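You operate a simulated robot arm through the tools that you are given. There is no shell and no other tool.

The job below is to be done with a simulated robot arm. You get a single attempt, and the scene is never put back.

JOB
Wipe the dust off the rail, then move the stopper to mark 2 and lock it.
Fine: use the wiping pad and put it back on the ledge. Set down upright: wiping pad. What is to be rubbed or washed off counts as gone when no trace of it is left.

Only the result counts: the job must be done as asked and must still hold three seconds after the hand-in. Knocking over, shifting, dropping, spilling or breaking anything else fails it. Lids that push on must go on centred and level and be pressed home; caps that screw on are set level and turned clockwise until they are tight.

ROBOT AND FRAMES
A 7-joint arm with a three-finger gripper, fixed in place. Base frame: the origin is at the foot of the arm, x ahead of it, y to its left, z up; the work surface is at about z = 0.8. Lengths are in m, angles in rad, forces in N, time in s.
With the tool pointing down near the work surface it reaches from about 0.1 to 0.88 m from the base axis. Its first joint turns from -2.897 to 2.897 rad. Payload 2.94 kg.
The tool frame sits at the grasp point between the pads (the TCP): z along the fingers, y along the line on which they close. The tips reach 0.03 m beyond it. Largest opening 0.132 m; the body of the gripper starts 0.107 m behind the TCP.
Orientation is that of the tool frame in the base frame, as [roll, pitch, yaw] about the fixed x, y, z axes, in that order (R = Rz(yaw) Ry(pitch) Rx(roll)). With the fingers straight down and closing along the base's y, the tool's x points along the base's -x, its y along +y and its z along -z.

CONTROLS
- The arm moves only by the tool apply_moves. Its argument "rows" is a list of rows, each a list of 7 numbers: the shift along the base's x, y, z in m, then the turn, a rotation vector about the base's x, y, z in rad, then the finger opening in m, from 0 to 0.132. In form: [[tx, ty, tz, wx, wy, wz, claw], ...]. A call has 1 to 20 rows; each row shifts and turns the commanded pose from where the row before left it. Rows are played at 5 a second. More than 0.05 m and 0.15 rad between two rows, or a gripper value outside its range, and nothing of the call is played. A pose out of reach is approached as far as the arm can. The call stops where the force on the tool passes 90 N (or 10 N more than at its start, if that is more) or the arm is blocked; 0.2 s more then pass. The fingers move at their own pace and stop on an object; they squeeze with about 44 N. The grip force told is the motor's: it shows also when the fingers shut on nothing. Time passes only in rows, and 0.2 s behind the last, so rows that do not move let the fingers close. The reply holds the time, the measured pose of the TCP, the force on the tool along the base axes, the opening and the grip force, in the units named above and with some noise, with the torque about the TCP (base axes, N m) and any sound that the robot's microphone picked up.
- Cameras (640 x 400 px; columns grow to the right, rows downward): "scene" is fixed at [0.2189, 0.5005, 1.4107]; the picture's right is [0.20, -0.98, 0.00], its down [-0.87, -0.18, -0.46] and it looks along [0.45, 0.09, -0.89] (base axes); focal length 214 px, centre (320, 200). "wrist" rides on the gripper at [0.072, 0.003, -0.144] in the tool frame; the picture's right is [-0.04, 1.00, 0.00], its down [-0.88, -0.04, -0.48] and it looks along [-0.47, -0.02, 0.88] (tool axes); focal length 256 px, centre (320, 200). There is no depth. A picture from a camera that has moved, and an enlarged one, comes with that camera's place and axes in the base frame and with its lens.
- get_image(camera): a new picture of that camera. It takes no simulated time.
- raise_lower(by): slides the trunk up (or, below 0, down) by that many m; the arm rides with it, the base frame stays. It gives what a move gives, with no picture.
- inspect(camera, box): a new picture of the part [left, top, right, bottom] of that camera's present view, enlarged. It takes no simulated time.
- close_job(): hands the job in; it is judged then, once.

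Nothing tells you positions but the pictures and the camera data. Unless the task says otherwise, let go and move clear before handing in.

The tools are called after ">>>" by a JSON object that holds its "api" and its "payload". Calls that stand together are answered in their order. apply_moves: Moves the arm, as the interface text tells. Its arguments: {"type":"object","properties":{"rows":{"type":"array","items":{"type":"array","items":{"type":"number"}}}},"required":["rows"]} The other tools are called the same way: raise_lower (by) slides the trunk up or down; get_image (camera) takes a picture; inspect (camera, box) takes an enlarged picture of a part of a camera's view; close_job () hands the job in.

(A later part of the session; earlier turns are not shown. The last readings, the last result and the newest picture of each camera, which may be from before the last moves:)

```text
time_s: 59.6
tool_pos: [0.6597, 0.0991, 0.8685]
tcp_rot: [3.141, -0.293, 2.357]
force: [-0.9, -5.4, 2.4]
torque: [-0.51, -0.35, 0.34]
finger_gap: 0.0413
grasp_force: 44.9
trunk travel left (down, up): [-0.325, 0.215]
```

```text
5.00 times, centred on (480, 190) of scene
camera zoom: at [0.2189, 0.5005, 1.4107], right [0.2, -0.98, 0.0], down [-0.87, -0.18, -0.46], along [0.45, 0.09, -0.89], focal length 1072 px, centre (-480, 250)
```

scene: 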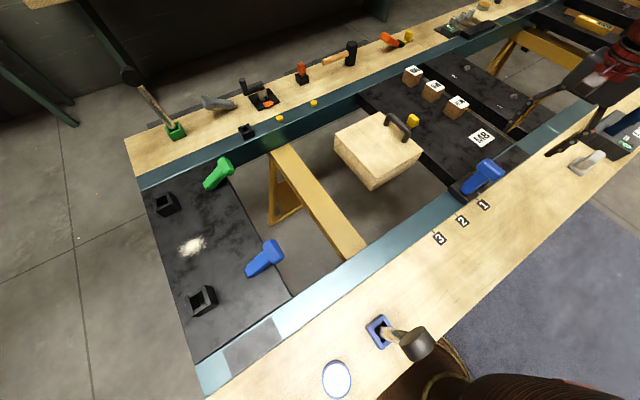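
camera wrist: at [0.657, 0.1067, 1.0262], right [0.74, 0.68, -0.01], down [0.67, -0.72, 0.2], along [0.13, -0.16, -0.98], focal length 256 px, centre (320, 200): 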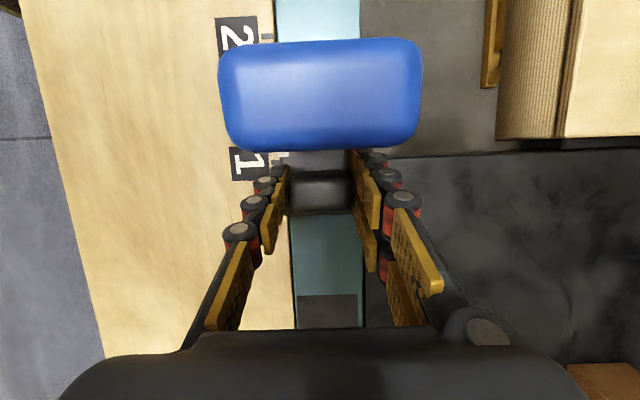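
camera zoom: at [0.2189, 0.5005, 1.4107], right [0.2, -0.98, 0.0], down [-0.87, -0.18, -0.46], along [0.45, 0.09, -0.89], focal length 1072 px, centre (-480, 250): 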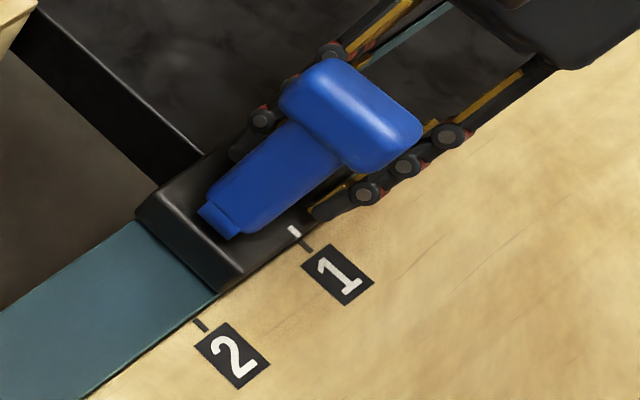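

It slides with only a few newtons. I'll carry it most of the way toward mark 2.

>>> {"api": "apply_moves", "payload": {"rows": [[-0.0092, 0.0092, 0, 0, 0, 0, 0.0], [-0.0092, 0.0092, 0, 0, 0, 0, 0.0], [-0.0092, 0.0092, 0, 0, 0, 0, 0.0], [-0.0092, 0.0092, 0, 0, 0, 0, 0.0], [-0.0092, 0.0092, 0, 0, 0, 0, 0.0], [0, 0, 0, 0, 0, 0, 0.0]]}}

>>> {"api": "inspect", "payload": {"camera": "scene", "box": [430, 170, 510, 230]}}

>>> {"api": "get_image", "payload": {"camera": "wrist"}}

```text
time_s: 61.0
tool_pos: [0.6128, 0.146, 0.8688]
tcp_rot: [-3.14, -0.294, 2.354]
force: [-3.4, -0.4, -3.5]
torque: [0.01, -0.57, 0.3]
finger_gap: 0.0413
grasp_force: 44.9
trunk travel left (down, up): [-0.325, 0.215]
```

```text
6.67 times, centred on (470, 200) of scene
camera zoom: at [0.2189, 0.5005, 1.4107], right [0.2, -0.98, 0.0], down [-0.87, -0.18, -0.46], along [0.45, 0.09, -0.89], focal length 1430 px, centre (-680, 200)
```

zoom: 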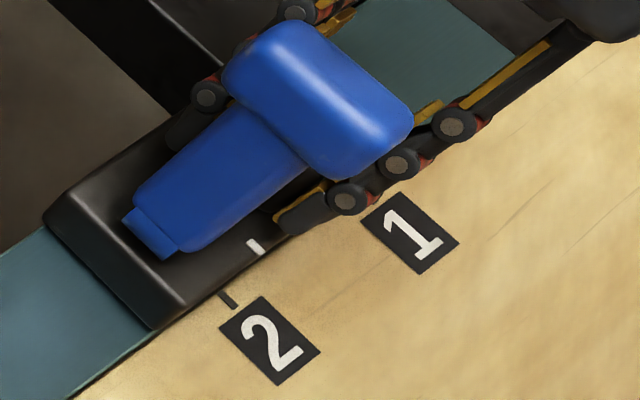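

```text
taken
camera wrist: at [0.5962, 0.1678, 1.0262], right [0.74, 0.68, -0.01], down [0.67, -0.72, 0.2], along [0.12, -0.16, -0.98], focal length 256 px, centre (320, 200)
```

wrist: 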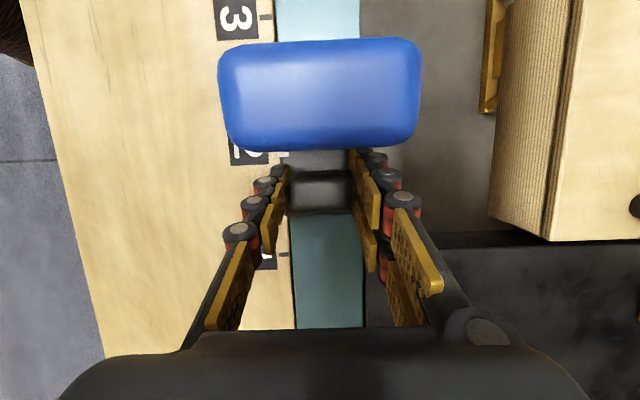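

The pointer is within about 5–8 mm of tick 2. I'll move 5 mm more, then check it at higher magnification.

>>> {"api": "apply_moves", "payload": {"rows": [[-0.0035, 0.0035, 0, 0, 0, 0, 0.0], [0, 0, 0, 0, 0, 0, 0.0]]}}

>>> {"api": "inspect", "payload": {"camera": "scene", "box": [448, 195, 480, 220]}}

>>> {"api": "inspect", "payload": {"camera": "wrist", "box": [220, 120, 300, 180]}}

```text
time_s: 61.6
tool_pos: [0.6106, 0.149, 0.8681]
tcp_rot: [-3.14, -0.298, 2.354]
force: [-2.6, -3.1, -6.2]
torque: [0.22, 0.14, 0.44]
finger_gap: 0.0413
grasp_force: 45.5
trunk travel left (down, up): [-0.325, 0.215]
```

```text
16.00 times, centred on (464, 208) of scene
camera zoom: at [0.2189, 0.5005, 1.4107], right [0.2, -0.98, 0.0], down [-0.87, -0.18, -0.46], along [0.45, 0.09, -0.89], focal length 3432 px, centre (-1984, 80)
```

zoom: 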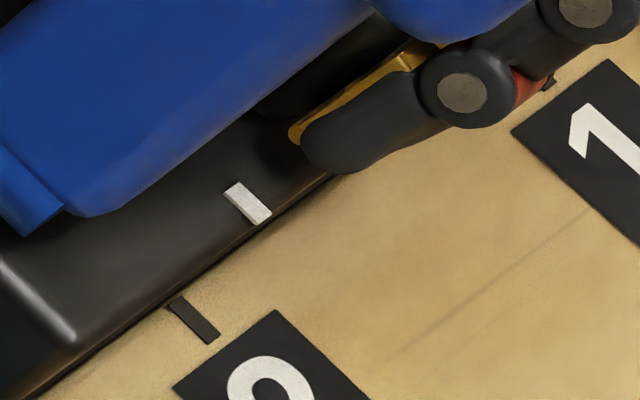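

```text
6.67 times, centred on (260, 150) of wrist
camera zoom: at [0.5935, 0.1705, 1.0262], right [0.74, 0.68, -0.01], down [0.67, -0.72, 0.2], along [0.12, -0.16, -0.98], focal length 1707 px, centre (720, 533)
```

zoom: 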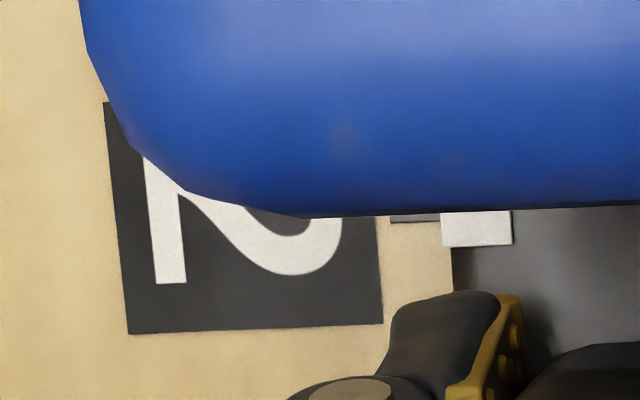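

In the near parallax-free wrist view, the pointer's edge is about 2.5 mm short of tick 2's edge. I'll nudge by that amount.

>>> {"api": "apply_moves", "payload": {"rows": [[-0.0019, 0.0019, 0, 0, 0, 0, 0.0], [0, 0, 0, 0, 0, 0, 0.0], [0, 0, 0, 0, 0, 0, 0.0]]}}

>>> {"api": "inspect", "payload": {"camera": "scene", "box": [448, 195, 480, 220]}}

>>> {"api": "inspect", "payload": {"camera": "wrist", "box": [220, 120, 300, 180]}}

```text
time_s: 62.4
tool_pos: [0.6088, 0.1507, 0.8696]
tcp_rot: [-3.14, -0.296, 2.354]
force: [-2.9, -4.7, -6.4]
torque: [0.04, 0.28, 0.33]
finger_gap: 0.0415
grasp_force: 45.1
trunk travel left (down, up): [-0.325, 0.215]
```

```text
16.00 times, centred on (464, 208) of scene
camera zoom: at [0.2189, 0.5005, 1.4107], right [0.2, -0.98, 0.0], down [-0.87, -0.18, -0.46], along [0.45, 0.09, -0.89], focal length 3432 px, centre (-1984, 80)
```

zoom: 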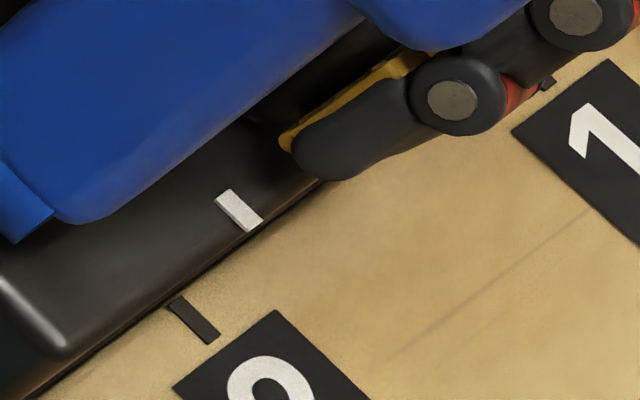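

```text
6.67 times, centred on (260, 150) of wrist
camera zoom: at [0.5915, 0.1724, 1.0262], right [0.74, 0.68, -0.01], down [0.66, -0.72, 0.2], along [0.13, -0.16, -0.98], focal length 1707 px, centre (720, 533)
```

zoom: 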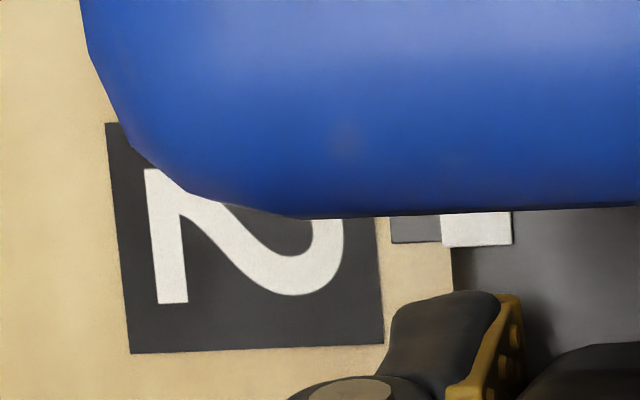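

The pointer and tick 2 edges now line up in both views. I'll release the post, back away along the tool axis and level the hand.

>>> {"api": "apply_moves", "payload": {"rows": [[0, 0, 0, 0, 0, 0, 0.05], [0, 0, 0, 0, 0, 0, 0.09], [0, 0, 0, 0, 0, 0, 0.09], [0, 0, 0, 0, 0, 0, 0.09], [0.0063, -0.0063, 0.029, 0, 0, 0, 0.09], [0.0063, -0.0063, 0.029, 0, 0, 0, 0.09], [0.0063, -0.0063, 0.029, 0, 0, 0, 0.09], [0.0063, -0.0063, 0.029, 0, 0, 0, 0.09], [0, 0, 0, -0.105, -0.105, 0, 0.09], [0, 0, 0, -0.105, -0.105, 0, 0.09], [0, 0, 0, 0, 0, 0, 0.09]]}}

>>> {"api": "inspect", "payload": {"camera": "scene", "box": [448, 195, 480, 220]}}

>>> {"api": "get_image", "payload": {"camera": "wrist"}}

```text
time_s: 64.8
tool_pos: [0.6339, 0.1272, 0.9848]
tcp_rot: [-3.141, 0.003, 2.356]
force: [-0.3, -0.6, 0.4]
torque: [0.01, 0.0, -0.01]
finger_gap: 0.0899
grasp_force: 0.1
trunk travel left (down, up): [-0.325, 0.215]
```

```text
16.00 times, centred on (464, 208) of scene
camera zoom: at [0.2189, 0.5005, 1.4107], right [0.2, -0.98, 0.0], down [-0.87, -0.18, -0.46], along [0.45, 0.09, -0.89], focal length 3432 px, centre (-1984, 80)
```

zoom: 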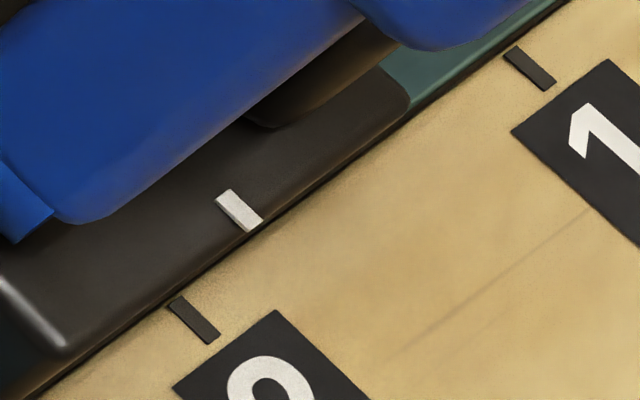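

```text
taken
camera wrist: at [0.5852, 0.1803, 1.127], right [0.74, 0.68, 0.0], down [0.59, -0.65, 0.48], along [0.32, -0.35, -0.88], focal length 256 px, centre (320, 200)
```

wrist: 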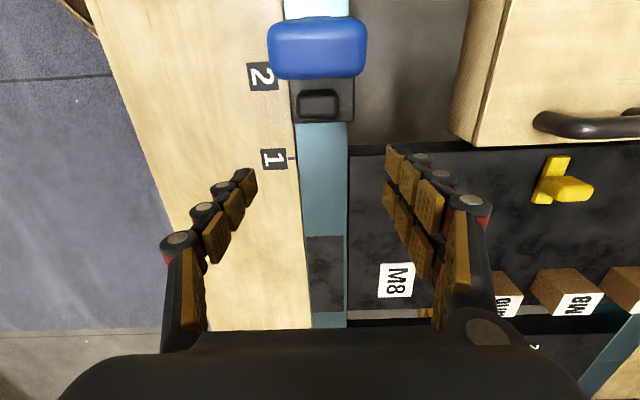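

The stopper stayed put on mark 2. I'll close the fingers and place the tips just behind the upright T-bar, ready to push it back down gently.

>>> {"api": "apply_moves", "payload": {"rows": [[0, 0, 0, 0, 0, 0, 0.0], [0, 0, 0, 0, 0, 0, 0.0], [0, 0, 0, 0, 0, 0, 0.0], [0, 0, 0, 0, 0, 0, 0.0], [0, 0, 0, 0, 0, 0, 0.0], [0, 0, 0, 0, 0, 0, 0.0], [-0.012, 0.013, -0.006, 0, 0, 0, 0.0], [-0.012, 0.013, -0.006, 0, 0, 0, 0.0], [-0.005, 0.006, 0, 0, 0, 0, 0.0], [0, 0, 0, 0, 0, 0, 0.0]]}}

>>> {"api": "get_image", "payload": {"camera": "wrist"}}

>>> {"api": "inspect", "payload": {"camera": "scene", "box": [420, 130, 540, 220]}}

```text
time_s: 67.0
tool_pos: [0.6046, 0.1573, 0.9712]
tcp_rot: [3.141, 0.004, 2.354]
force: [-1.3, 0.2, -0.2]
torque: [0.01, 0.02, -0.02]
finger_gap: 0.0
grasp_force: 29.0
trunk travel left (down, up): [-0.325, 0.215]
```

```text
taken
camera wrist: at [0.5563, 0.2107, 1.1151], right [0.74, 0.68, 0.0], down [0.59, -0.65, 0.48], along [0.32, -0.35, -0.88], focal length 256 px, centre (320, 200)
```

wrist: 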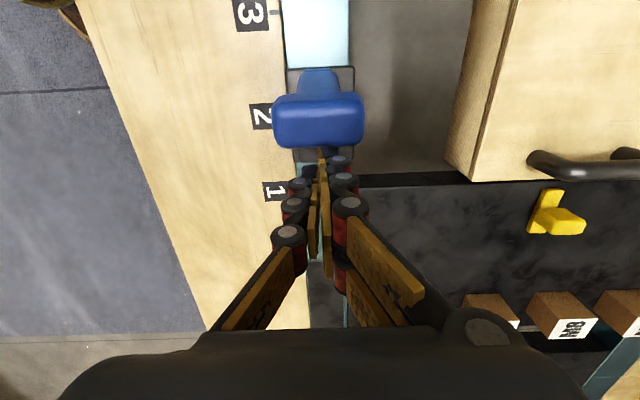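

```text
4.44 times, centred on (480, 175) of scene
camera zoom: at [0.2189, 0.5005, 1.4107], right [0.2, -0.98, 0.0], down [-0.87, -0.18, -0.46], along [0.45, 0.09, -0.89], focal length 953 px, centre (-391, 311)
```

zoom: 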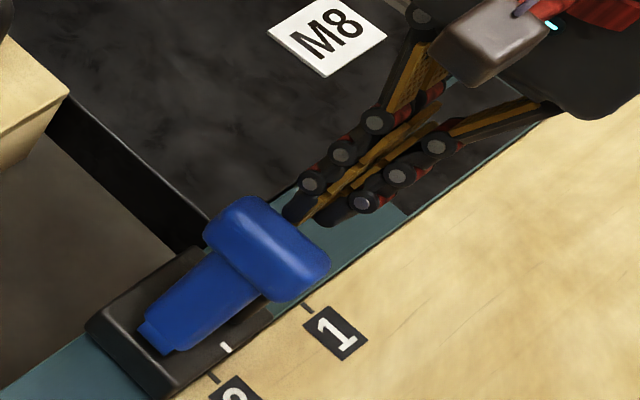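

>>> {"api": "apply_moves", "payload": {"rows": [[-0.0046, 0.0046, 0.0, 0, 0, 0, 0.0], [-0.0046, 0.0046, 0.001, 0, 0, 0, 0.0], [-0.0035, 0.0035, 0.001, 0, 0, 0, 0.0]]}}

>>> {"api": "inspect", "payload": {"camera": "scene", "box": [448, 195, 480, 220]}}

>>> {"api": "inspect", "payload": {"camera": "scene", "box": [420, 130, 540, 220]}}

```text
time_s: 67.8
tool_pos: [0.5917, 0.1706, 0.9739]
tcp_rot: [3.141, 0.004, 2.357]
force: [-0.3, -0.4, 0.0]
torque: [0.02, -0.02, 0.0]
finger_gap: 0.0
grasp_force: 28.7
trunk travel left (down, up): [-0.325, 0.215]
```

```text
16.00 times, centred on (464, 208) of scene
camera zoom: at [0.2189, 0.5005, 1.4107], right [0.2, -0.98, 0.0], down [-0.87, -0.18, -0.46], along [0.45, 0.09, -0.89], focal length 3432 px, centre (-1984, 80)
```

zoom: 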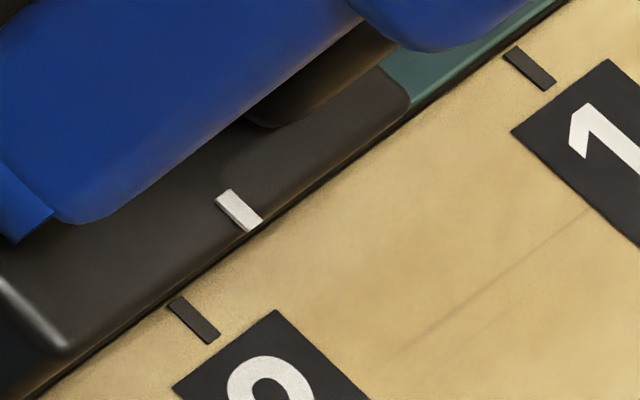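

```text
4.44 times, centred on (480, 175) of scene
camera zoom: at [0.2189, 0.5005, 1.4107], right [0.2, -0.98, 0.0], down [-0.87, -0.18, -0.46], along [0.45, 0.09, -0.89], focal length 953 px, centre (-391, 311)
```

zoom: 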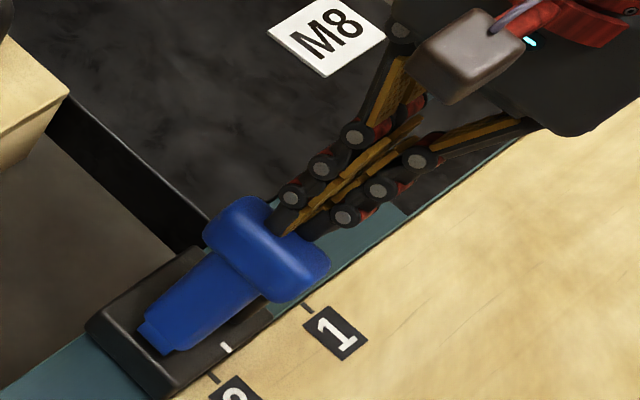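

>>> {"api": "apply_moves", "payload": {"rows": [[-0.0028, 0.0028, 0.0, 0, 0, 0, 0.0], [-0.0028, 0.0028, 0.0, 0, 0, 0, 0.0], [-0.0028, 0.0028, 0.0005, 0, 0, 0, 0.0]]}}

>>> {"api": "inspect", "payload": {"camera": "scene", "box": [448, 195, 480, 220]}}

>>> {"api": "inspect", "payload": {"camera": "scene", "box": [420, 130, 540, 220]}}

```text
time_s: 68.6
tool_pos: [0.5832, 0.1787, 0.9747]
tcp_rot: [-3.141, 0.004, 2.355]
force: [1.0, 0.5, 0.8]
torque: [-0.01, -0.03, 0.0]
finger_gap: 0.0
grasp_force: 28.4
trunk travel left (down, up): [-0.325, 0.215]
```

```text
16.00 times, centred on (464, 208) of scene
camera zoom: at [0.2189, 0.5005, 1.4107], right [0.2, -0.98, 0.0], down [-0.87, -0.18, -0.46], along [0.45, 0.09, -0.89], focal length 3432 px, centre (-1984, 80)
```

zoom: 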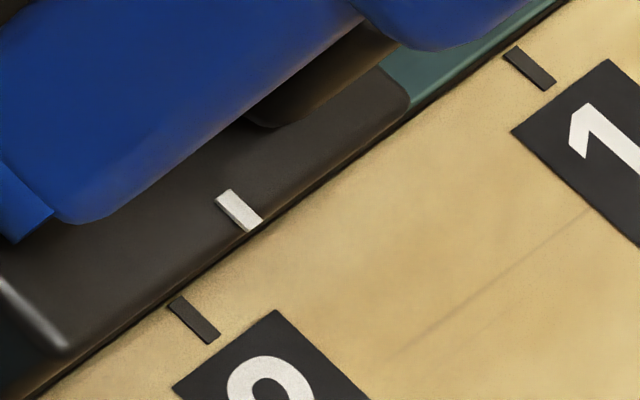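

```text
4.44 times, centred on (480, 175) of scene
camera zoom: at [0.2189, 0.5005, 1.4107], right [0.2, -0.98, 0.0], down [-0.87, -0.18, -0.46], along [0.45, 0.09, -0.89], focal length 953 px, centre (-391, 311)
```

zoom: 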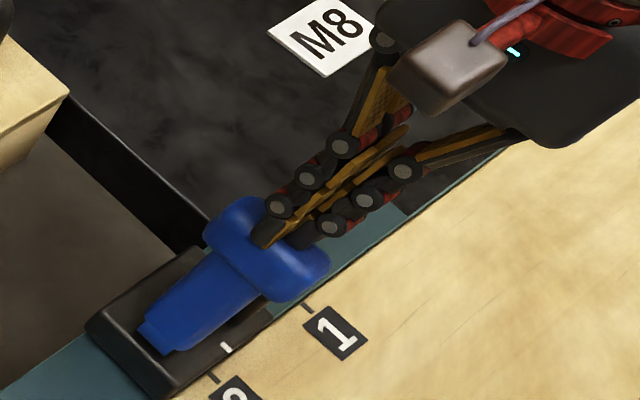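

The tips passed over the top of the T-bar without touching, since the bar sits a bit lower than I assumed. I'll back off, drop 2 cm and try again.

>>> {"api": "apply_moves", "payload": {"rows": [[0.0125, -0.0125, 0.0, 0, 0, 0, 0.0], [0.0125, -0.0125, 0.0, 0, 0, 0, 0.0], [0, 0, -0.01, 0, 0, 0, 0.0], [0, 0, -0.01, 0, 0, 0, 0.0], [-0.003, 0.003, 0, 0, 0, 0, 0.0], [-0.003, 0.003, 0, 0, 0, 0, 0.0]]}}

>>> {"api": "inspect", "payload": {"camera": "scene", "box": [420, 130, 540, 220]}}

>>> {"api": "get_image", "payload": {"camera": "wrist"}}

```text
time_s: 70.0
tool_pos: [0.6046, 0.1593, 0.9542]
tcp_rot: [-3.14, 0.004, 2.354]
force: [0.4, -0.4, 0.5]
torque: [-0.01, 0.03, -0.02]
finger_gap: 0.0
grasp_force: 28.5
trunk travel left (down, up): [-0.325, 0.215]
```

```text
4.44 times, centred on (480, 175) of scene
camera zoom: at [0.2189, 0.5005, 1.4107], right [0.2, -0.98, 0.0], down [-0.87, -0.18, -0.46], along [0.45, 0.09, -0.89], focal length 953 px, centre (-391, 311)
```

zoom: 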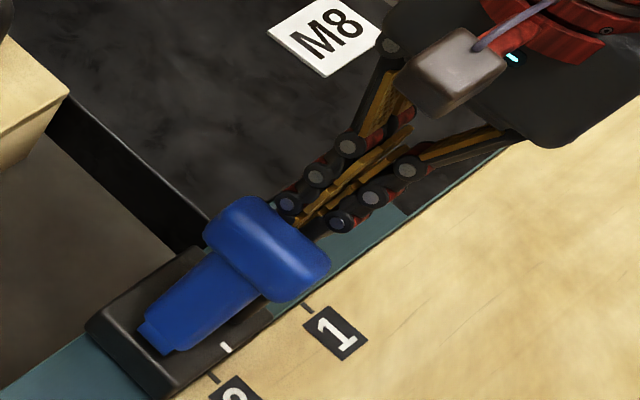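

```text
taken
camera wrist: at [0.554, 0.2127, 1.0978], right [0.74, 0.68, 0.0], down [0.59, -0.65, 0.48], along [0.32, -0.35, -0.88], focal length 256 px, centre (320, 200)
```

wrist: 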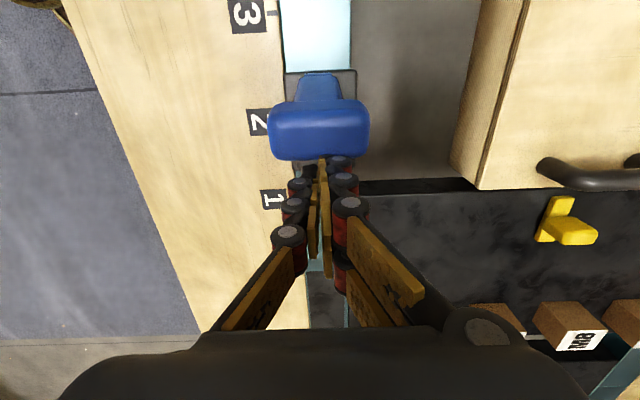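

Now the tips are hidden behind the T-bar, so the height is right. I'll push slowly along the rail direction.

>>> {"api": "apply_moves", "payload": {"rows": [[-0.0028, 0.0028, 0, 0, 0, 0, 0.0], [-0.0028, 0.0028, 0, 0, 0, 0, 0.0], [-0.0028, 0.0028, 0, 0, 0, 0, 0.0], [-0.0028, 0.0028, 0, 0, 0, 0, 0.0]]}}

>>> {"api": "inspect", "payload": {"camera": "scene", "box": [448, 195, 480, 220]}}

>>> {"api": "inspect", "payload": {"camera": "scene", "box": [420, 130, 540, 220]}}

```text
time_s: 71.0
tool_pos: [0.5927, 0.1709, 0.9546]
tcp_rot: [3.141, 0.003, 2.356]
force: [3.1, -1.2, 0.8]
torque: [0.0, -0.07, -0.03]
finger_gap: 0.0
grasp_force: 28.5
trunk travel left (down, up): [-0.325, 0.215]
```

```text
16.00 times, centred on (464, 208) of scene
camera zoom: at [0.2189, 0.5005, 1.4107], right [0.2, -0.98, 0.0], down [-0.87, -0.18, -0.46], along [0.45, 0.09, -0.89], focal length 3432 px, centre (-1984, 80)
```

zoom: 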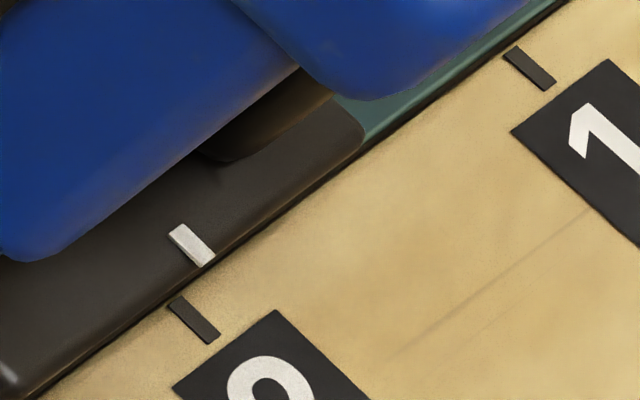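

```text
4.44 times, centred on (480, 175) of scene
camera zoom: at [0.2189, 0.5005, 1.4107], right [0.2, -0.98, 0.0], down [-0.87, -0.18, -0.46], along [0.45, 0.09, -0.89], focal length 953 px, centre (-391, 311)
```

zoom: 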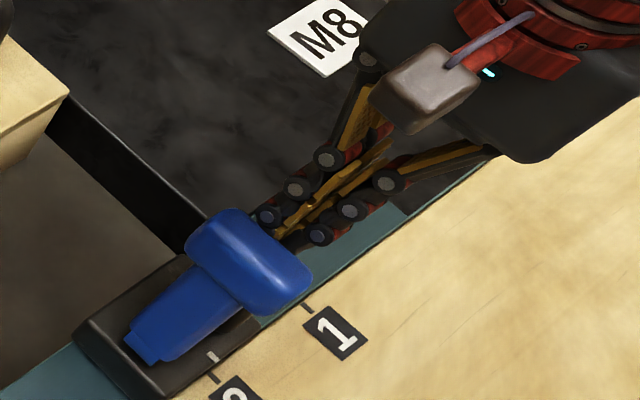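

The stopper slides about 14 mm before the lever turns, so a one-sided push won't work. Instead I'll grip the T-bar's ends and rotate it down around the pivot, tilting the hand with it so the grip sets both lever angle and stopper position. First I back off and tilt.

>>> {"api": "apply_moves", "payload": {"rows": [[0.01, -0.01, 0.0, 0, 0, 0, 0.0], [0, 0, 0.03, 0, 0, 0, 0.0], [0, 0, 0.03, 0, 0, 0, 0.05], [0, 0, 0, 0.106, 0.106, 0, 0.1], [0, 0, 0, 0.106, 0.106, 0, 0.1], [0, 0, 0, 0.106, 0.106, 0, 0.1], [0, 0, 0, 0.106, 0.106, 0, 0.1], [-0.003, 0.003, -0.02, 0, 0, 0, 0.1], [0, 0, 0, 0, 0, 0, 0.1]]}}

>>> {"api": "get_image", "payload": {"camera": "wrist"}}

>>> {"api": "inspect", "payload": {"camera": "scene", "box": [420, 130, 540, 220]}}

>>> {"api": "inspect", "payload": {"camera": "scene", "box": [448, 195, 480, 220]}}

```text
time_s: 73.0
tool_pos: [0.5977, 0.1633, 0.9948]
tcp_rot: [3.141, -0.598, 2.353]
force: [-0.3, 0.5, -0.1]
torque: [0.0, -0.02, 0.01]
finger_gap: 0.1001
grasp_force: 0.1
trunk travel left (down, up): [-0.325, 0.215]
```

```text
taken
camera wrist: at [0.6157, 0.1507, 1.1539], right [0.73, 0.68, -0.03], down [0.68, -0.73, -0.1], along [-0.09, 0.06, -0.99], focal length 256 px, centre (320, 200)
```

wrist: 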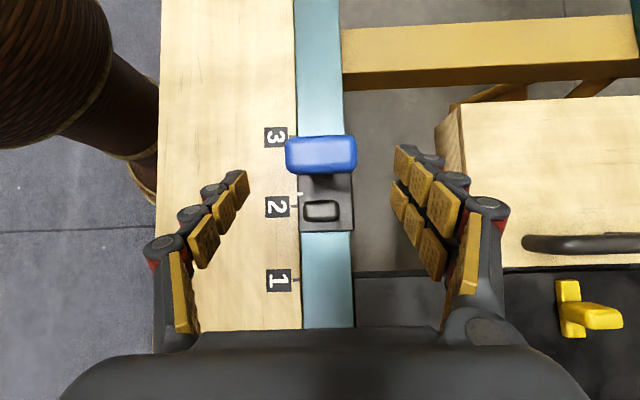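

```text
4.44 times, centred on (480, 175) of scene
camera zoom: at [0.2189, 0.5005, 1.4107], right [0.2, -0.98, 0.0], down [-0.87, -0.18, -0.46], along [0.45, 0.09, -0.89], focal length 953 px, centre (-391, 311)
```

zoom: 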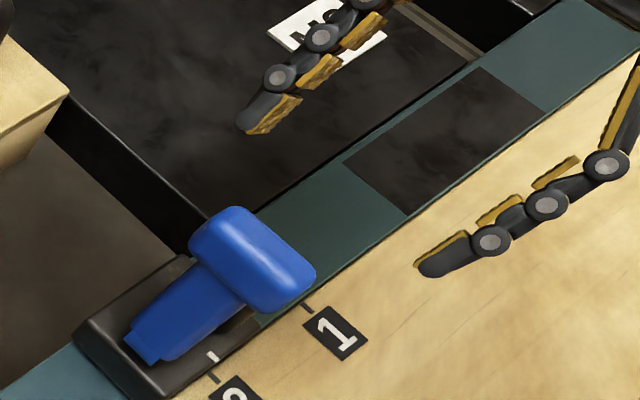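

```text
16.00 times, centred on (464, 208) of scene
camera zoom: at [0.2189, 0.5005, 1.4107], right [0.2, -0.98, 0.0], down [-0.87, -0.18, -0.46], along [0.45, 0.09, -0.89], focal length 3432 px, centre (-1984, 80)
```

zoom: 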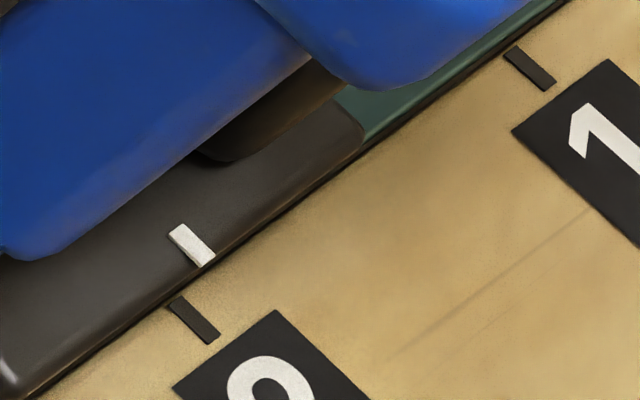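

>>> {"api": "apply_moves", "payload": {"rows": [[-0.0092, 0.0102, -0.0227, 0, 0, 0, 0.1], [-0.0092, 0.0102, -0.0227, 0, 0, 0, 0.1], [-0.0097, 0.0097, -0.0227, 0, 0, 0, 0.1], [0, 0, 0, 0, 0, 0, 0.1]]}}

>>> {"api": "get_image", "payload": {"camera": "wrist"}}

>>> {"api": "inspect", "payload": {"camera": "scene", "box": [420, 130, 540, 220]}}

```text
time_s: 74.0
tool_pos: [0.5725, 0.1958, 0.926]
tcp_rot: [3.141, -0.597, 2.355]
force: [-0.6, 0.6, 0.1]
torque: [-0.03, 0.01, -0.01]
finger_gap: 0.1002
grasp_force: 0.0
trunk travel left (down, up): [-0.325, 0.215]
```

```text
taken
camera wrist: at [0.5888, 0.1831, 1.085], right [0.73, 0.68, -0.03], down [0.68, -0.73, -0.1], along [-0.09, 0.06, -0.99], focal length 256 px, centre (320, 200)
```

wrist: 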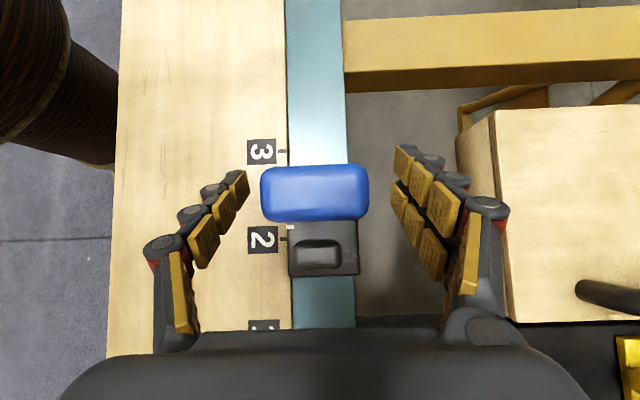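

```text
4.44 times, centred on (480, 175) of scene
camera zoom: at [0.2189, 0.5005, 1.4107], right [0.2, -0.98, 0.0], down [-0.87, -0.18, -0.46], along [0.45, 0.09, -0.89], focal length 953 px, centre (-391, 311)
```

zoom: 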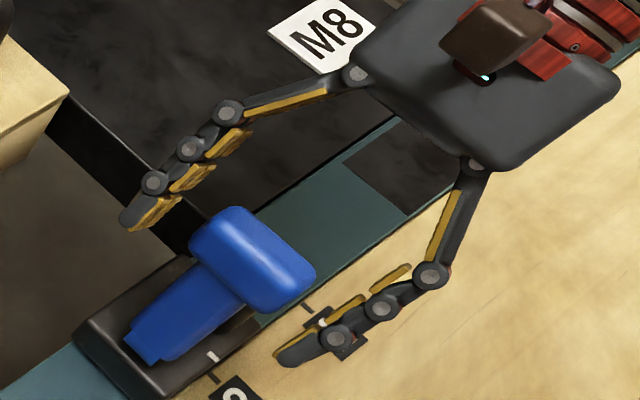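

>>> {"api": "apply_moves", "payload": {"rows": [[-0.002, -0.002, 0, 0, 0, 0, 0.1], [0, 0, 0, 0, 0, 0, 0.0], [0, 0, 0, 0, 0, 0, 0.0], [0, 0, 0, 0, 0, 0, 0.0], [0, 0, 0, 0, 0, 0, 0.0], [0, 0, 0, 0, 0, 0, 0.0]]}}

>>> {"api": "get_image", "payload": {"camera": "wrist"}}

>>> {"api": "inspect", "payload": {"camera": "wrist", "box": [230, 190, 330, 260]}}

>>> {"api": "inspect", "payload": {"camera": "scene", "box": [448, 195, 480, 220]}}

```text
time_s: 75.4
tool_pos: [0.571, 0.194, 0.9263]
tcp_rot: [-3.141, -0.595, 2.355]
force: [4.1, 3.2, 0.5]
torque: [0.03, 0.01, 0.01]
finger_gap: 0.0583
grasp_force: 36.1
trunk travel left (down, up): [-0.325, 0.215]
```

```text
taken
camera wrist: at [0.587, 0.1808, 1.0855], right [0.73, 0.68, -0.02], down [0.68, -0.73, -0.1], along [-0.09, 0.06, -0.99], focal length 256 px, centre (320, 200)
```

wrist: 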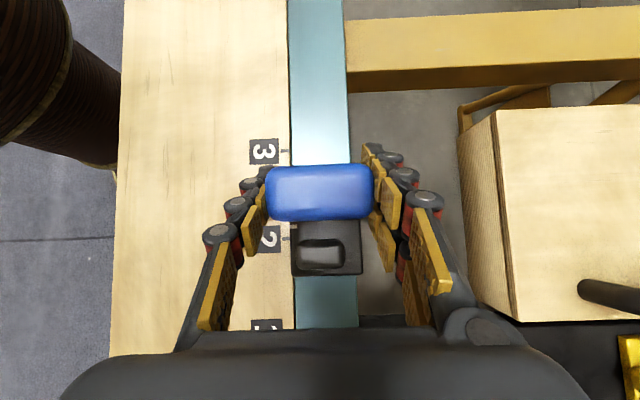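

```text
5.71 times, centred on (280, 225) of wrist
camera zoom: at [0.587, 0.1808, 1.0855], right [0.73, 0.68, -0.02], down [0.68, -0.73, -0.1], along [-0.09, 0.06, -0.99], focal length 1463 px, centre (549, 57)
```

zoom: 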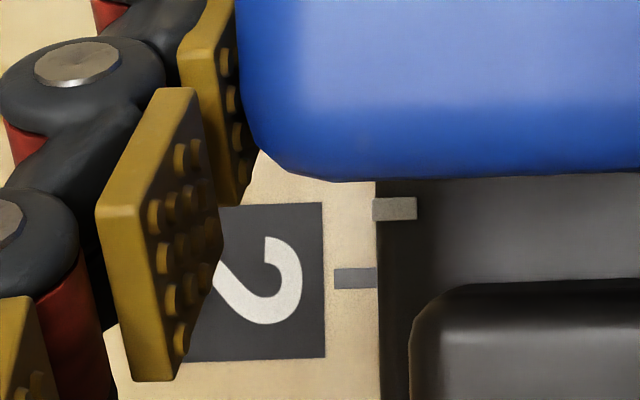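

```text
16.00 times, centred on (464, 208) of scene
camera zoom: at [0.2189, 0.5005, 1.4107], right [0.2, -0.98, 0.0], down [-0.87, -0.18, -0.46], along [0.45, 0.09, -0.89], focal length 3432 px, centre (-1984, 80)
```

zoom: 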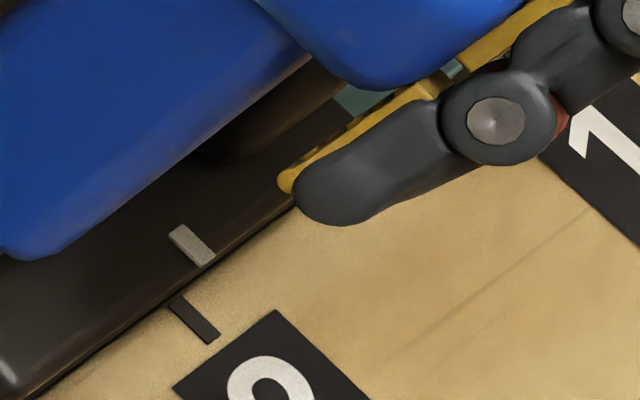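

The wrist view shows the pointer and tick 2 clearly: the pointer is about 13 mm past the tick. I'll pull back by that much through the T-bar, which rests against its upper limit.

>>> {"api": "apply_moves", "payload": {"rows": [[0.003, -0.003, 0, 0, 0, 0, 0.0], [0.003, -0.003, 0, 0, 0, 0, 0.0], [0.0033, -0.0033, 0, 0, 0, 0, 0.0], [0, 0, 0, 0, 0, 0, 0.0]]}}

>>> {"api": "inspect", "payload": {"camera": "wrist", "box": [230, 190, 330, 260]}}

>>> {"api": "inspect", "payload": {"camera": "scene", "box": [448, 195, 480, 220]}}

```text
time_s: 76.4
tool_pos: [0.5801, 0.1844, 0.9265]
tcp_rot: [3.141, -0.594, 2.355]
force: [4.7, 7.8, 2.2]
torque: [0.13, 0.14, 0.03]
finger_gap: 0.0581
grasp_force: 45.4
trunk travel left (down, up): [-0.325, 0.215]
```

```text
5.71 times, centred on (280, 225) of wrist
camera zoom: at [0.5965, 0.1712, 1.0855], right [0.73, 0.68, -0.02], down [0.68, -0.73, -0.1], along [-0.09, 0.06, -0.99], focal length 1463 px, centre (549, 57)
```

zoom: 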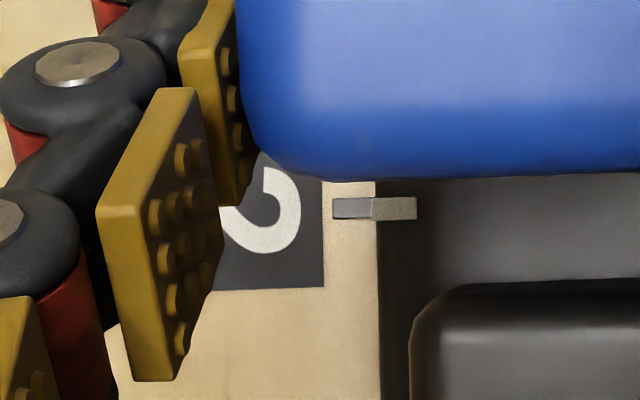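

```text
16.00 times, centred on (464, 208) of scene
camera zoom: at [0.2189, 0.5005, 1.4107], right [0.2, -0.98, 0.0], down [-0.87, -0.18, -0.46], along [0.45, 0.09, -0.89], focal length 3432 px, centre (-1984, 80)
```

zoom: 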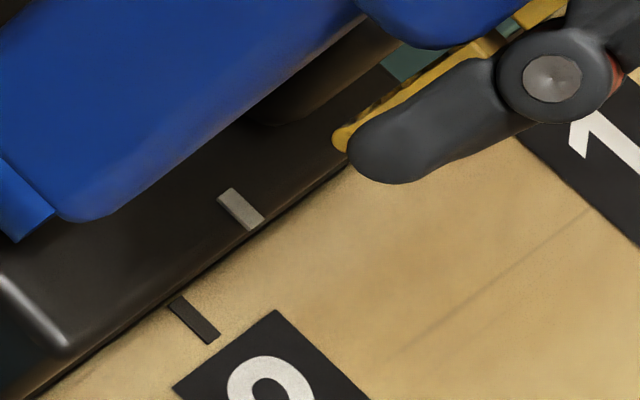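

The pointer and tick 2 are aligned again. Now I'll rotate the lever down around its pivot, hand and all, in small increments while watching the pointer.

>>> {"api": "apply_moves", "payload": {"rows": [[-0.006, 0.006, 0.0005, -0.0707, -0.0707, 0, 0.0], [-0.0059, 0.0059, -0.0003, -0.0707, -0.0707, 0, 0.0], [0, 0, 0, 0, 0, 0, 0.0]]}}

>>> {"api": "inspect", "payload": {"camera": "wrist", "box": [230, 190, 330, 260]}}

>>> {"api": "inspect", "payload": {"camera": "scene", "box": [430, 160, 510, 220]}}

```text
time_s: 77.2
tool_pos: [0.5676, 0.1957, 0.9274]
tcp_rot: [3.138, -0.395, 2.354]
force: [9.3, 9.3, 15.6]
torque: [0.03, 0.16, -0.43]
finger_gap: 0.0582
grasp_force: 44.8
trunk travel left (down, up): [-0.325, 0.215]
```

```text
5.71 times, centred on (280, 225) of wrist
camera zoom: at [0.5614, 0.2059, 1.0876], right [0.74, 0.68, -0.01], down [0.67, -0.73, 0.1], along [0.06, -0.09, -0.99], focal length 1463 px, centre (549, 57)
```

zoom: 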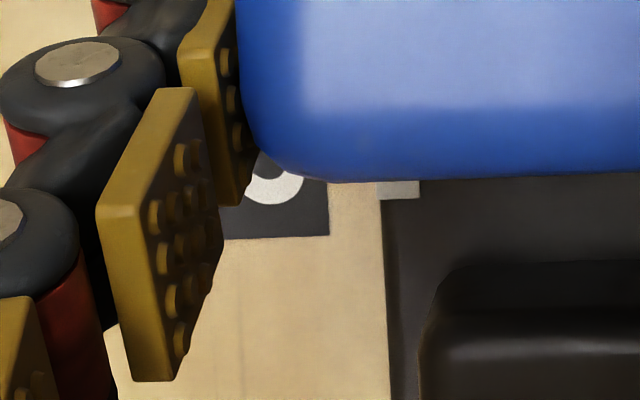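

```text
6.67 times, centred on (470, 190) of scene
camera zoom: at [0.2189, 0.5005, 1.4107], right [0.2, -0.98, 0.0], down [-0.87, -0.18, -0.46], along [0.45, 0.09, -0.89], focal length 1430 px, centre (-680, 267)
```

zoom: 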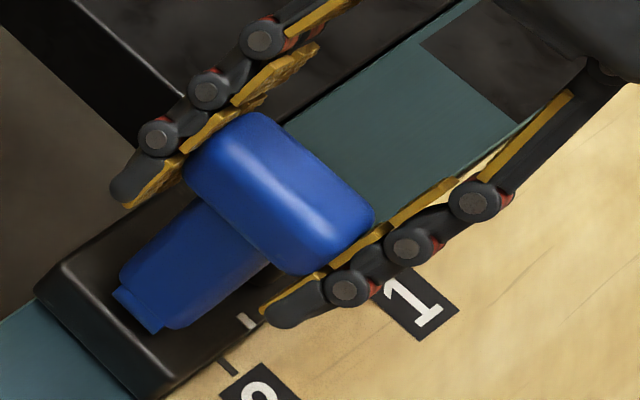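

>>> {"api": "apply_moves", "payload": {"rows": [[-0.0059, 0.0059, -0.0004, -0.0707, -0.0707, 0, 0.0], [-0.0058, 0.0058, -0.0017, -0.0707, -0.0707, 0, 0.0], [0, 0, 0, 0, 0, 0, 0.0]]}}

>>> {"api": "inspect", "payload": {"camera": "wrist", "box": [230, 190, 330, 260]}}

>>> {"api": "inspect", "payload": {"camera": "scene", "box": [430, 160, 510, 220]}}

```text
time_s: 78.0
tool_pos: [0.5564, 0.2079, 0.9241]
tcp_rot: [-3.141, -0.193, 2.356]
force: [13.4, 12.0, 11.7]
torque: [-0.02, -0.29, 0.25]
finger_gap: 0.0587
grasp_force: 45.1
trunk travel left (down, up): [-0.325, 0.215]
```

```text
5.71 times, centred on (280, 225) of wrist
camera zoom: at [0.5273, 0.2403, 1.0786], right [0.74, 0.68, -0.01], down [0.65, -0.7, 0.3], along [0.2, -0.22, -0.95], focal length 1463 px, centre (549, 57)
```

zoom: 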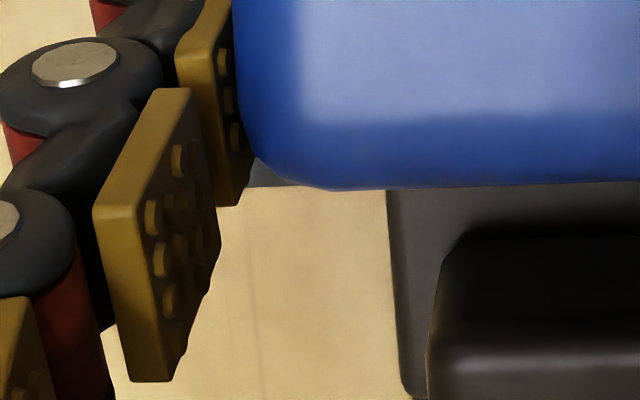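

```text
6.67 times, centred on (470, 190) of scene
camera zoom: at [0.2189, 0.5005, 1.4107], right [0.2, -0.98, 0.0], down [-0.87, -0.18, -0.46], along [0.45, 0.09, -0.89], focal length 1430 px, centre (-680, 267)
```

zoom: 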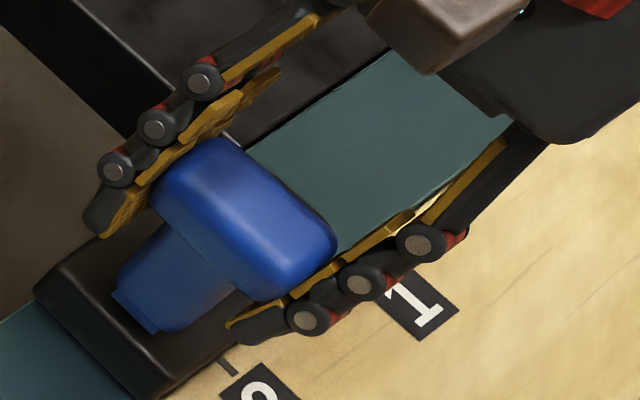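

>>> {"api": "apply_moves", "payload": {"rows": [[-0.005, 0.0064, -0.0024, -0.0707, -0.0707, 0, 0.0], [-0.0047, 0.0061, -0.0034, -0.0707, -0.0707, 0, 0.0], [0, 0, 0, 0, 0, 0, 0.0]]}}

>>> {"api": "inspect", "payload": {"camera": "scene", "box": [430, 160, 510, 220]}}

>>> {"api": "get_image", "payload": {"camera": "wrist"}}

```text
time_s: 78.8
tool_pos: [0.5449, 0.2184, 0.9169]
tcp_rot: [-3.138, 0.003, 2.355]
force: [11.1, 11.6, -0.5]
torque: [0.01, 0.0, 0.35]
finger_gap: 0.0593
grasp_force: 44.7
trunk travel left (down, up): [-0.325, 0.215]
```

```text
6.67 times, centred on (470, 190) of scene
camera zoom: at [0.2189, 0.5005, 1.4107], right [0.2, -0.98, 0.0], down [-0.87, -0.18, -0.46], along [0.45, 0.09, -0.89], focal length 1430 px, centre (-680, 267)
```

zoom: 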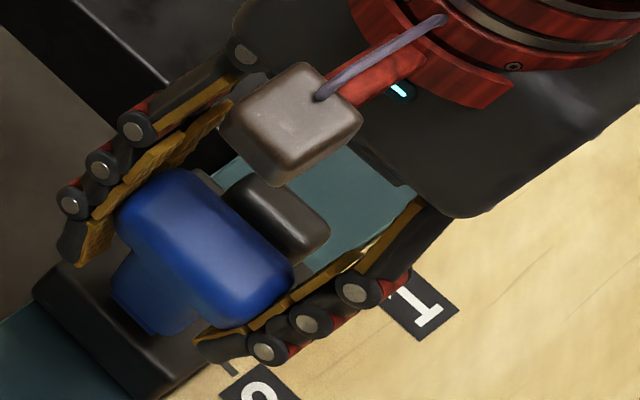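

```text
taken
camera wrist: at [0.4956, 0.2727, 1.0603], right [0.74, 0.68, 0.0], down [0.59, -0.65, 0.48], along [0.32, -0.36, -0.88], focal length 256 px, centre (320, 200)
```

wrist: 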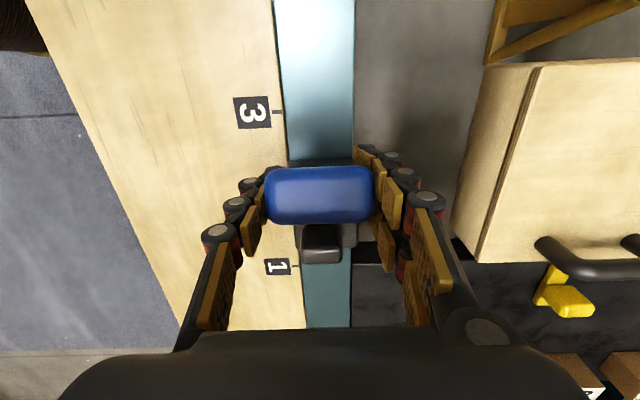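

>>> {"api": "apply_moves", "payload": {"rows": [[-0.0045, 0.0059, -0.0043, -0.0707, -0.0707, 0, 0.0], [-0.0041, 0.0055, -0.0051, -0.0707, -0.0707, 0, 0.0], [0, 0, 0, 0, 0, 0, 0.0]]}}

>>> {"api": "inspect", "payload": {"camera": "scene", "box": [430, 160, 510, 220]}}

>>> {"api": "get_image", "payload": {"camera": "wrist"}}

```text
time_s: 79.6
tool_pos: [0.5342, 0.2295, 0.9084]
tcp_rot: [-3.137, 0.203, 2.356]
force: [-2.1, -1.0, -7.5]
torque: [0.24, 0.15, 0.65]
finger_gap: 0.0593
grasp_force: 45.3
trunk travel left (down, up): [-0.325, 0.215]
```

```text
6.67 times, centred on (470, 190) of scene
camera zoom: at [0.2189, 0.5005, 1.4107], right [0.2, -0.98, 0.0], down [-0.87, -0.18, -0.46], along [0.45, 0.09, -0.89], focal length 1430 px, centre (-680, 267)
```

zoom: 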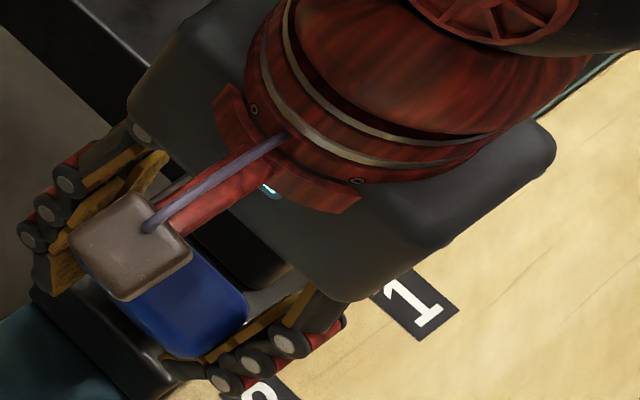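

```text
taken
camera wrist: at [0.4664, 0.3024, 1.0335], right [0.74, 0.68, 0.0], down [0.52, -0.57, 0.64], along [0.44, -0.47, -0.77], focal length 256 px, centre (320, 200)
```

wrist: 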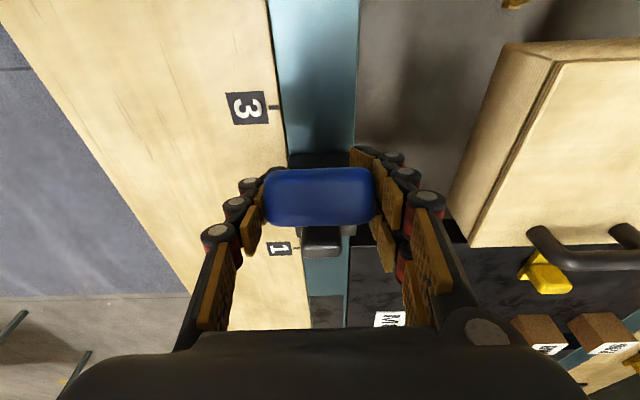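

>>> {"api": "apply_moves", "payload": {"rows": [[-0.0044, 0.0044, -0.0056, -0.0707, -0.0707, 0, 0.0], [-0.004, 0.004, -0.0063, -0.0707, -0.0707, 0, 0.0], [0, 0, 0, 0, 0, 0, 0.0]]}}

>>> {"api": "inspect", "payload": {"camera": "scene", "box": [430, 160, 510, 220]}}

>>> {"api": "get_image", "payload": {"camera": "wrist"}}

```text
time_s: 80.4
tool_pos: [0.5254, 0.2379, 0.8976]
tcp_rot: [-3.136, 0.403, 2.358]
force: [-8.6, -8.0, -13.5]
torque: [0.5, 0.4, 0.71]
finger_gap: 0.0585
grasp_force: 44.7
trunk travel left (down, up): [-0.325, 0.215]
```

```text
6.67 times, centred on (470, 190) of scene
camera zoom: at [0.2189, 0.5005, 1.4107], right [0.2, -0.98, 0.0], down [-0.87, -0.18, -0.46], along [0.45, 0.09, -0.89], focal length 1430 px, centre (-680, 267)
```

zoom: 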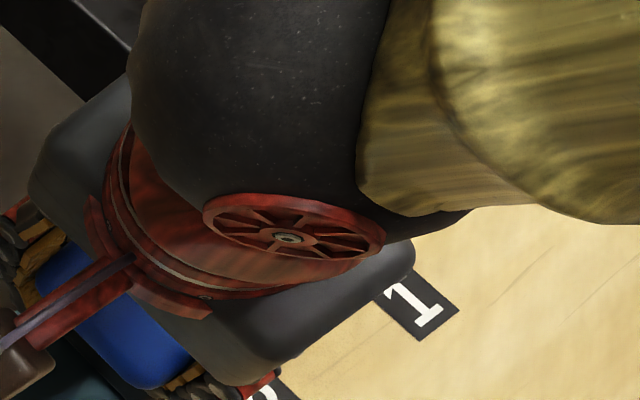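

```text
taken
camera wrist: at [0.4414, 0.3268, 1.0008], right [0.73, 0.68, 0.01], down [0.41, -0.46, 0.78], along [0.54, -0.57, -0.62], focal length 256 px, centre (320, 200)
```

wrist: 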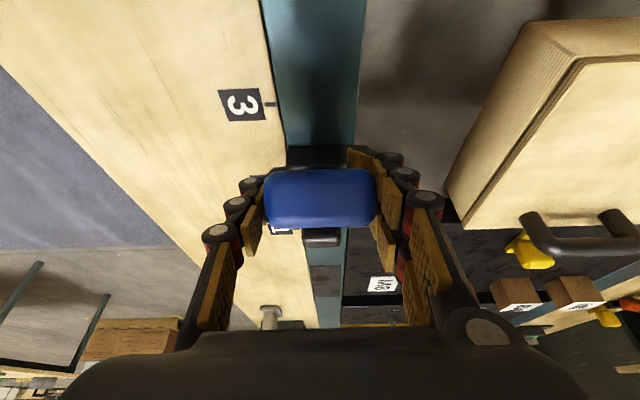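

>>> {"api": "inspect", "payload": {"camera": "wrist", "box": [240, 80, 360, 180]}}

>>> {"api": "apply_moves", "payload": {"rows": [[-0.0028, 0.0042, -0.0066, -0.0707, -0.0707, 0, 0.0], [-0.0024, 0.0036, -0.0071, -0.0707, -0.0707, 0, 0.0], [0, 0, 0, 0, 0, 0, 0.0]]}}

>>> {"api": "inspect", "payload": {"camera": "wrist", "box": [240, 80, 360, 180]}}

>>> {"api": "get_image", "payload": {"camera": "wrist"}}

```text
4.00 times, centred on (300, 130) of wrist
camera zoom: at [0.4414, 0.3268, 1.0008], right [0.73, 0.68, 0.01], down [0.41, -0.46, 0.78], along [0.54, -0.57, -0.62], focal length 1024 px, centre (400, 480)
```

zoom: 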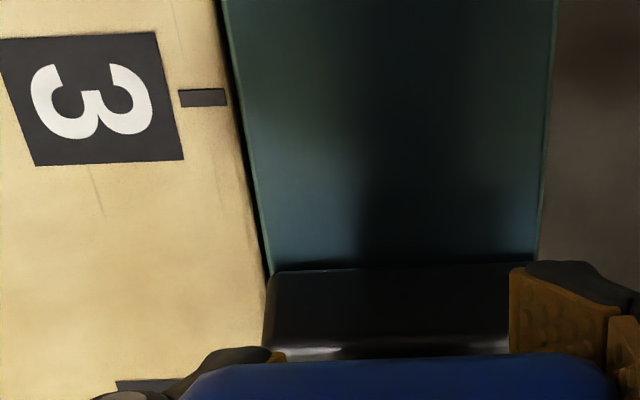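

```text
time_s: 81.2
tool_pos: [0.5206, 0.2441, 0.8846]
tcp_rot: [-3.14, 0.604, 2.354]
force: [-19.0, -25.3, -5.6]
torque: [0.53, -0.63, 0.73]
finger_gap: 0.0585
grasp_force: 45.0
trunk travel left (down, up): [-0.325, 0.215]
```

```text
4.00 times, centred on (300, 130) of wrist
camera zoom: at [0.4233, 0.3456, 0.961], right [0.73, 0.68, 0.02], down [0.29, -0.35, 0.89], along [0.61, -0.65, -0.45], focal length 1024 px, centre (400, 480)
```

zoom: 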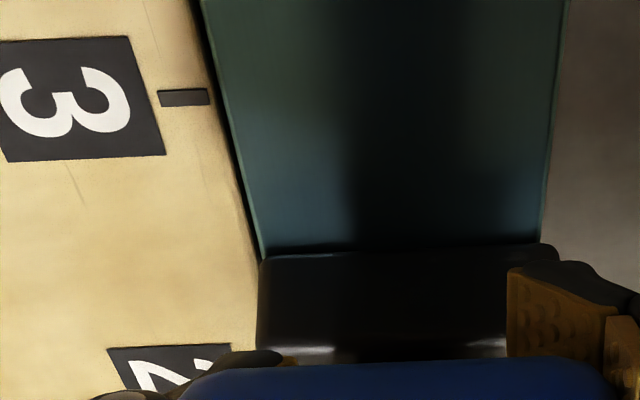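

```text
taken
camera wrist: at [0.4233, 0.3456, 0.961], right [0.73, 0.68, 0.02], down [0.29, -0.35, 0.89], along [0.61, -0.65, -0.45], focal length 256 px, centre (320, 200)
```

wrist: 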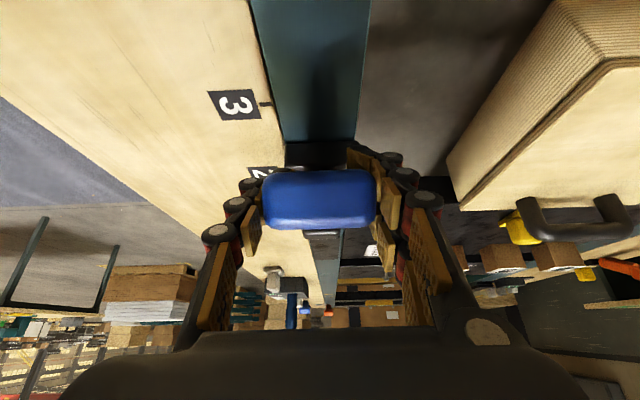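

The lever is back near its original angle. I'll relieve the sideways load and press it slightly further to feel the lower stop.

>>> {"api": "apply_moves", "payload": {"rows": [[-0.002, -0.002, 0, 0, 0, 0, 0.0], [-0.0011, 0.0011, -0.0037, -0.0354, -0.0354, 0, 0.0], [0, 0, 0, 0, 0, 0, 0.0]]}}

```text
time_s: 82.0
tool_pos: [0.519, 0.244, 0.882]
tcp_rot: [3.141, 0.654, 2.354]
force: [-7.9, -24.6, -8.0]
torque: [0.6, -0.45, 0.47]
finger_gap: 0.058
grasp_force: 44.7
trunk travel left (down, up): [-0.325, 0.215]
```

>>> {"api": "apply_moves", "payload": {"rows": [[0.0005, -0.0035, -0.003, -0.0354, -0.0354, 0, 0.0], [0, 0, -0.002, 0, 0, 0, 0.0], [0, 0, 0, 0, 0, 0, 0.0]]}}

>>> {"api": "get_image", "payload": {"camera": "wrist"}}

```text
time_s: 82.8
tool_pos: [0.5206, 0.2452, 0.8785]
tcp_rot: [3.13, 0.705, 2.35]
force: [-16.4, -5.3, 25.1]
torque: [0.08, -0.04, 0.33]
finger_gap: 0.0579
grasp_force: 45.1
trunk travel left (down, up): [-0.325, 0.215]
```

```text
taken
camera wrist: at [0.4171, 0.3506, 0.941], right [0.73, 0.68, 0.04], down [0.22, -0.29, 0.93], along [0.65, -0.67, -0.36], focal length 256 px, centre (320, 200)
```

wrist: 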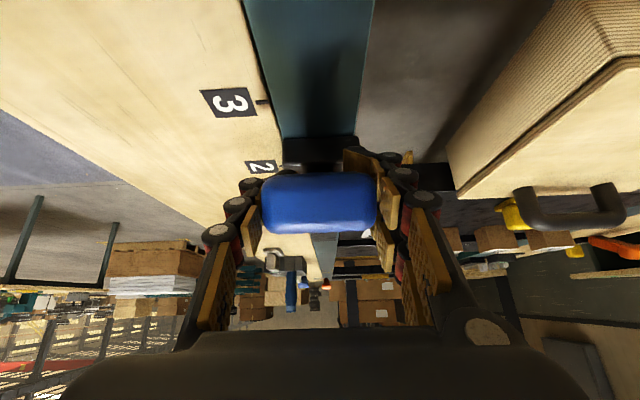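

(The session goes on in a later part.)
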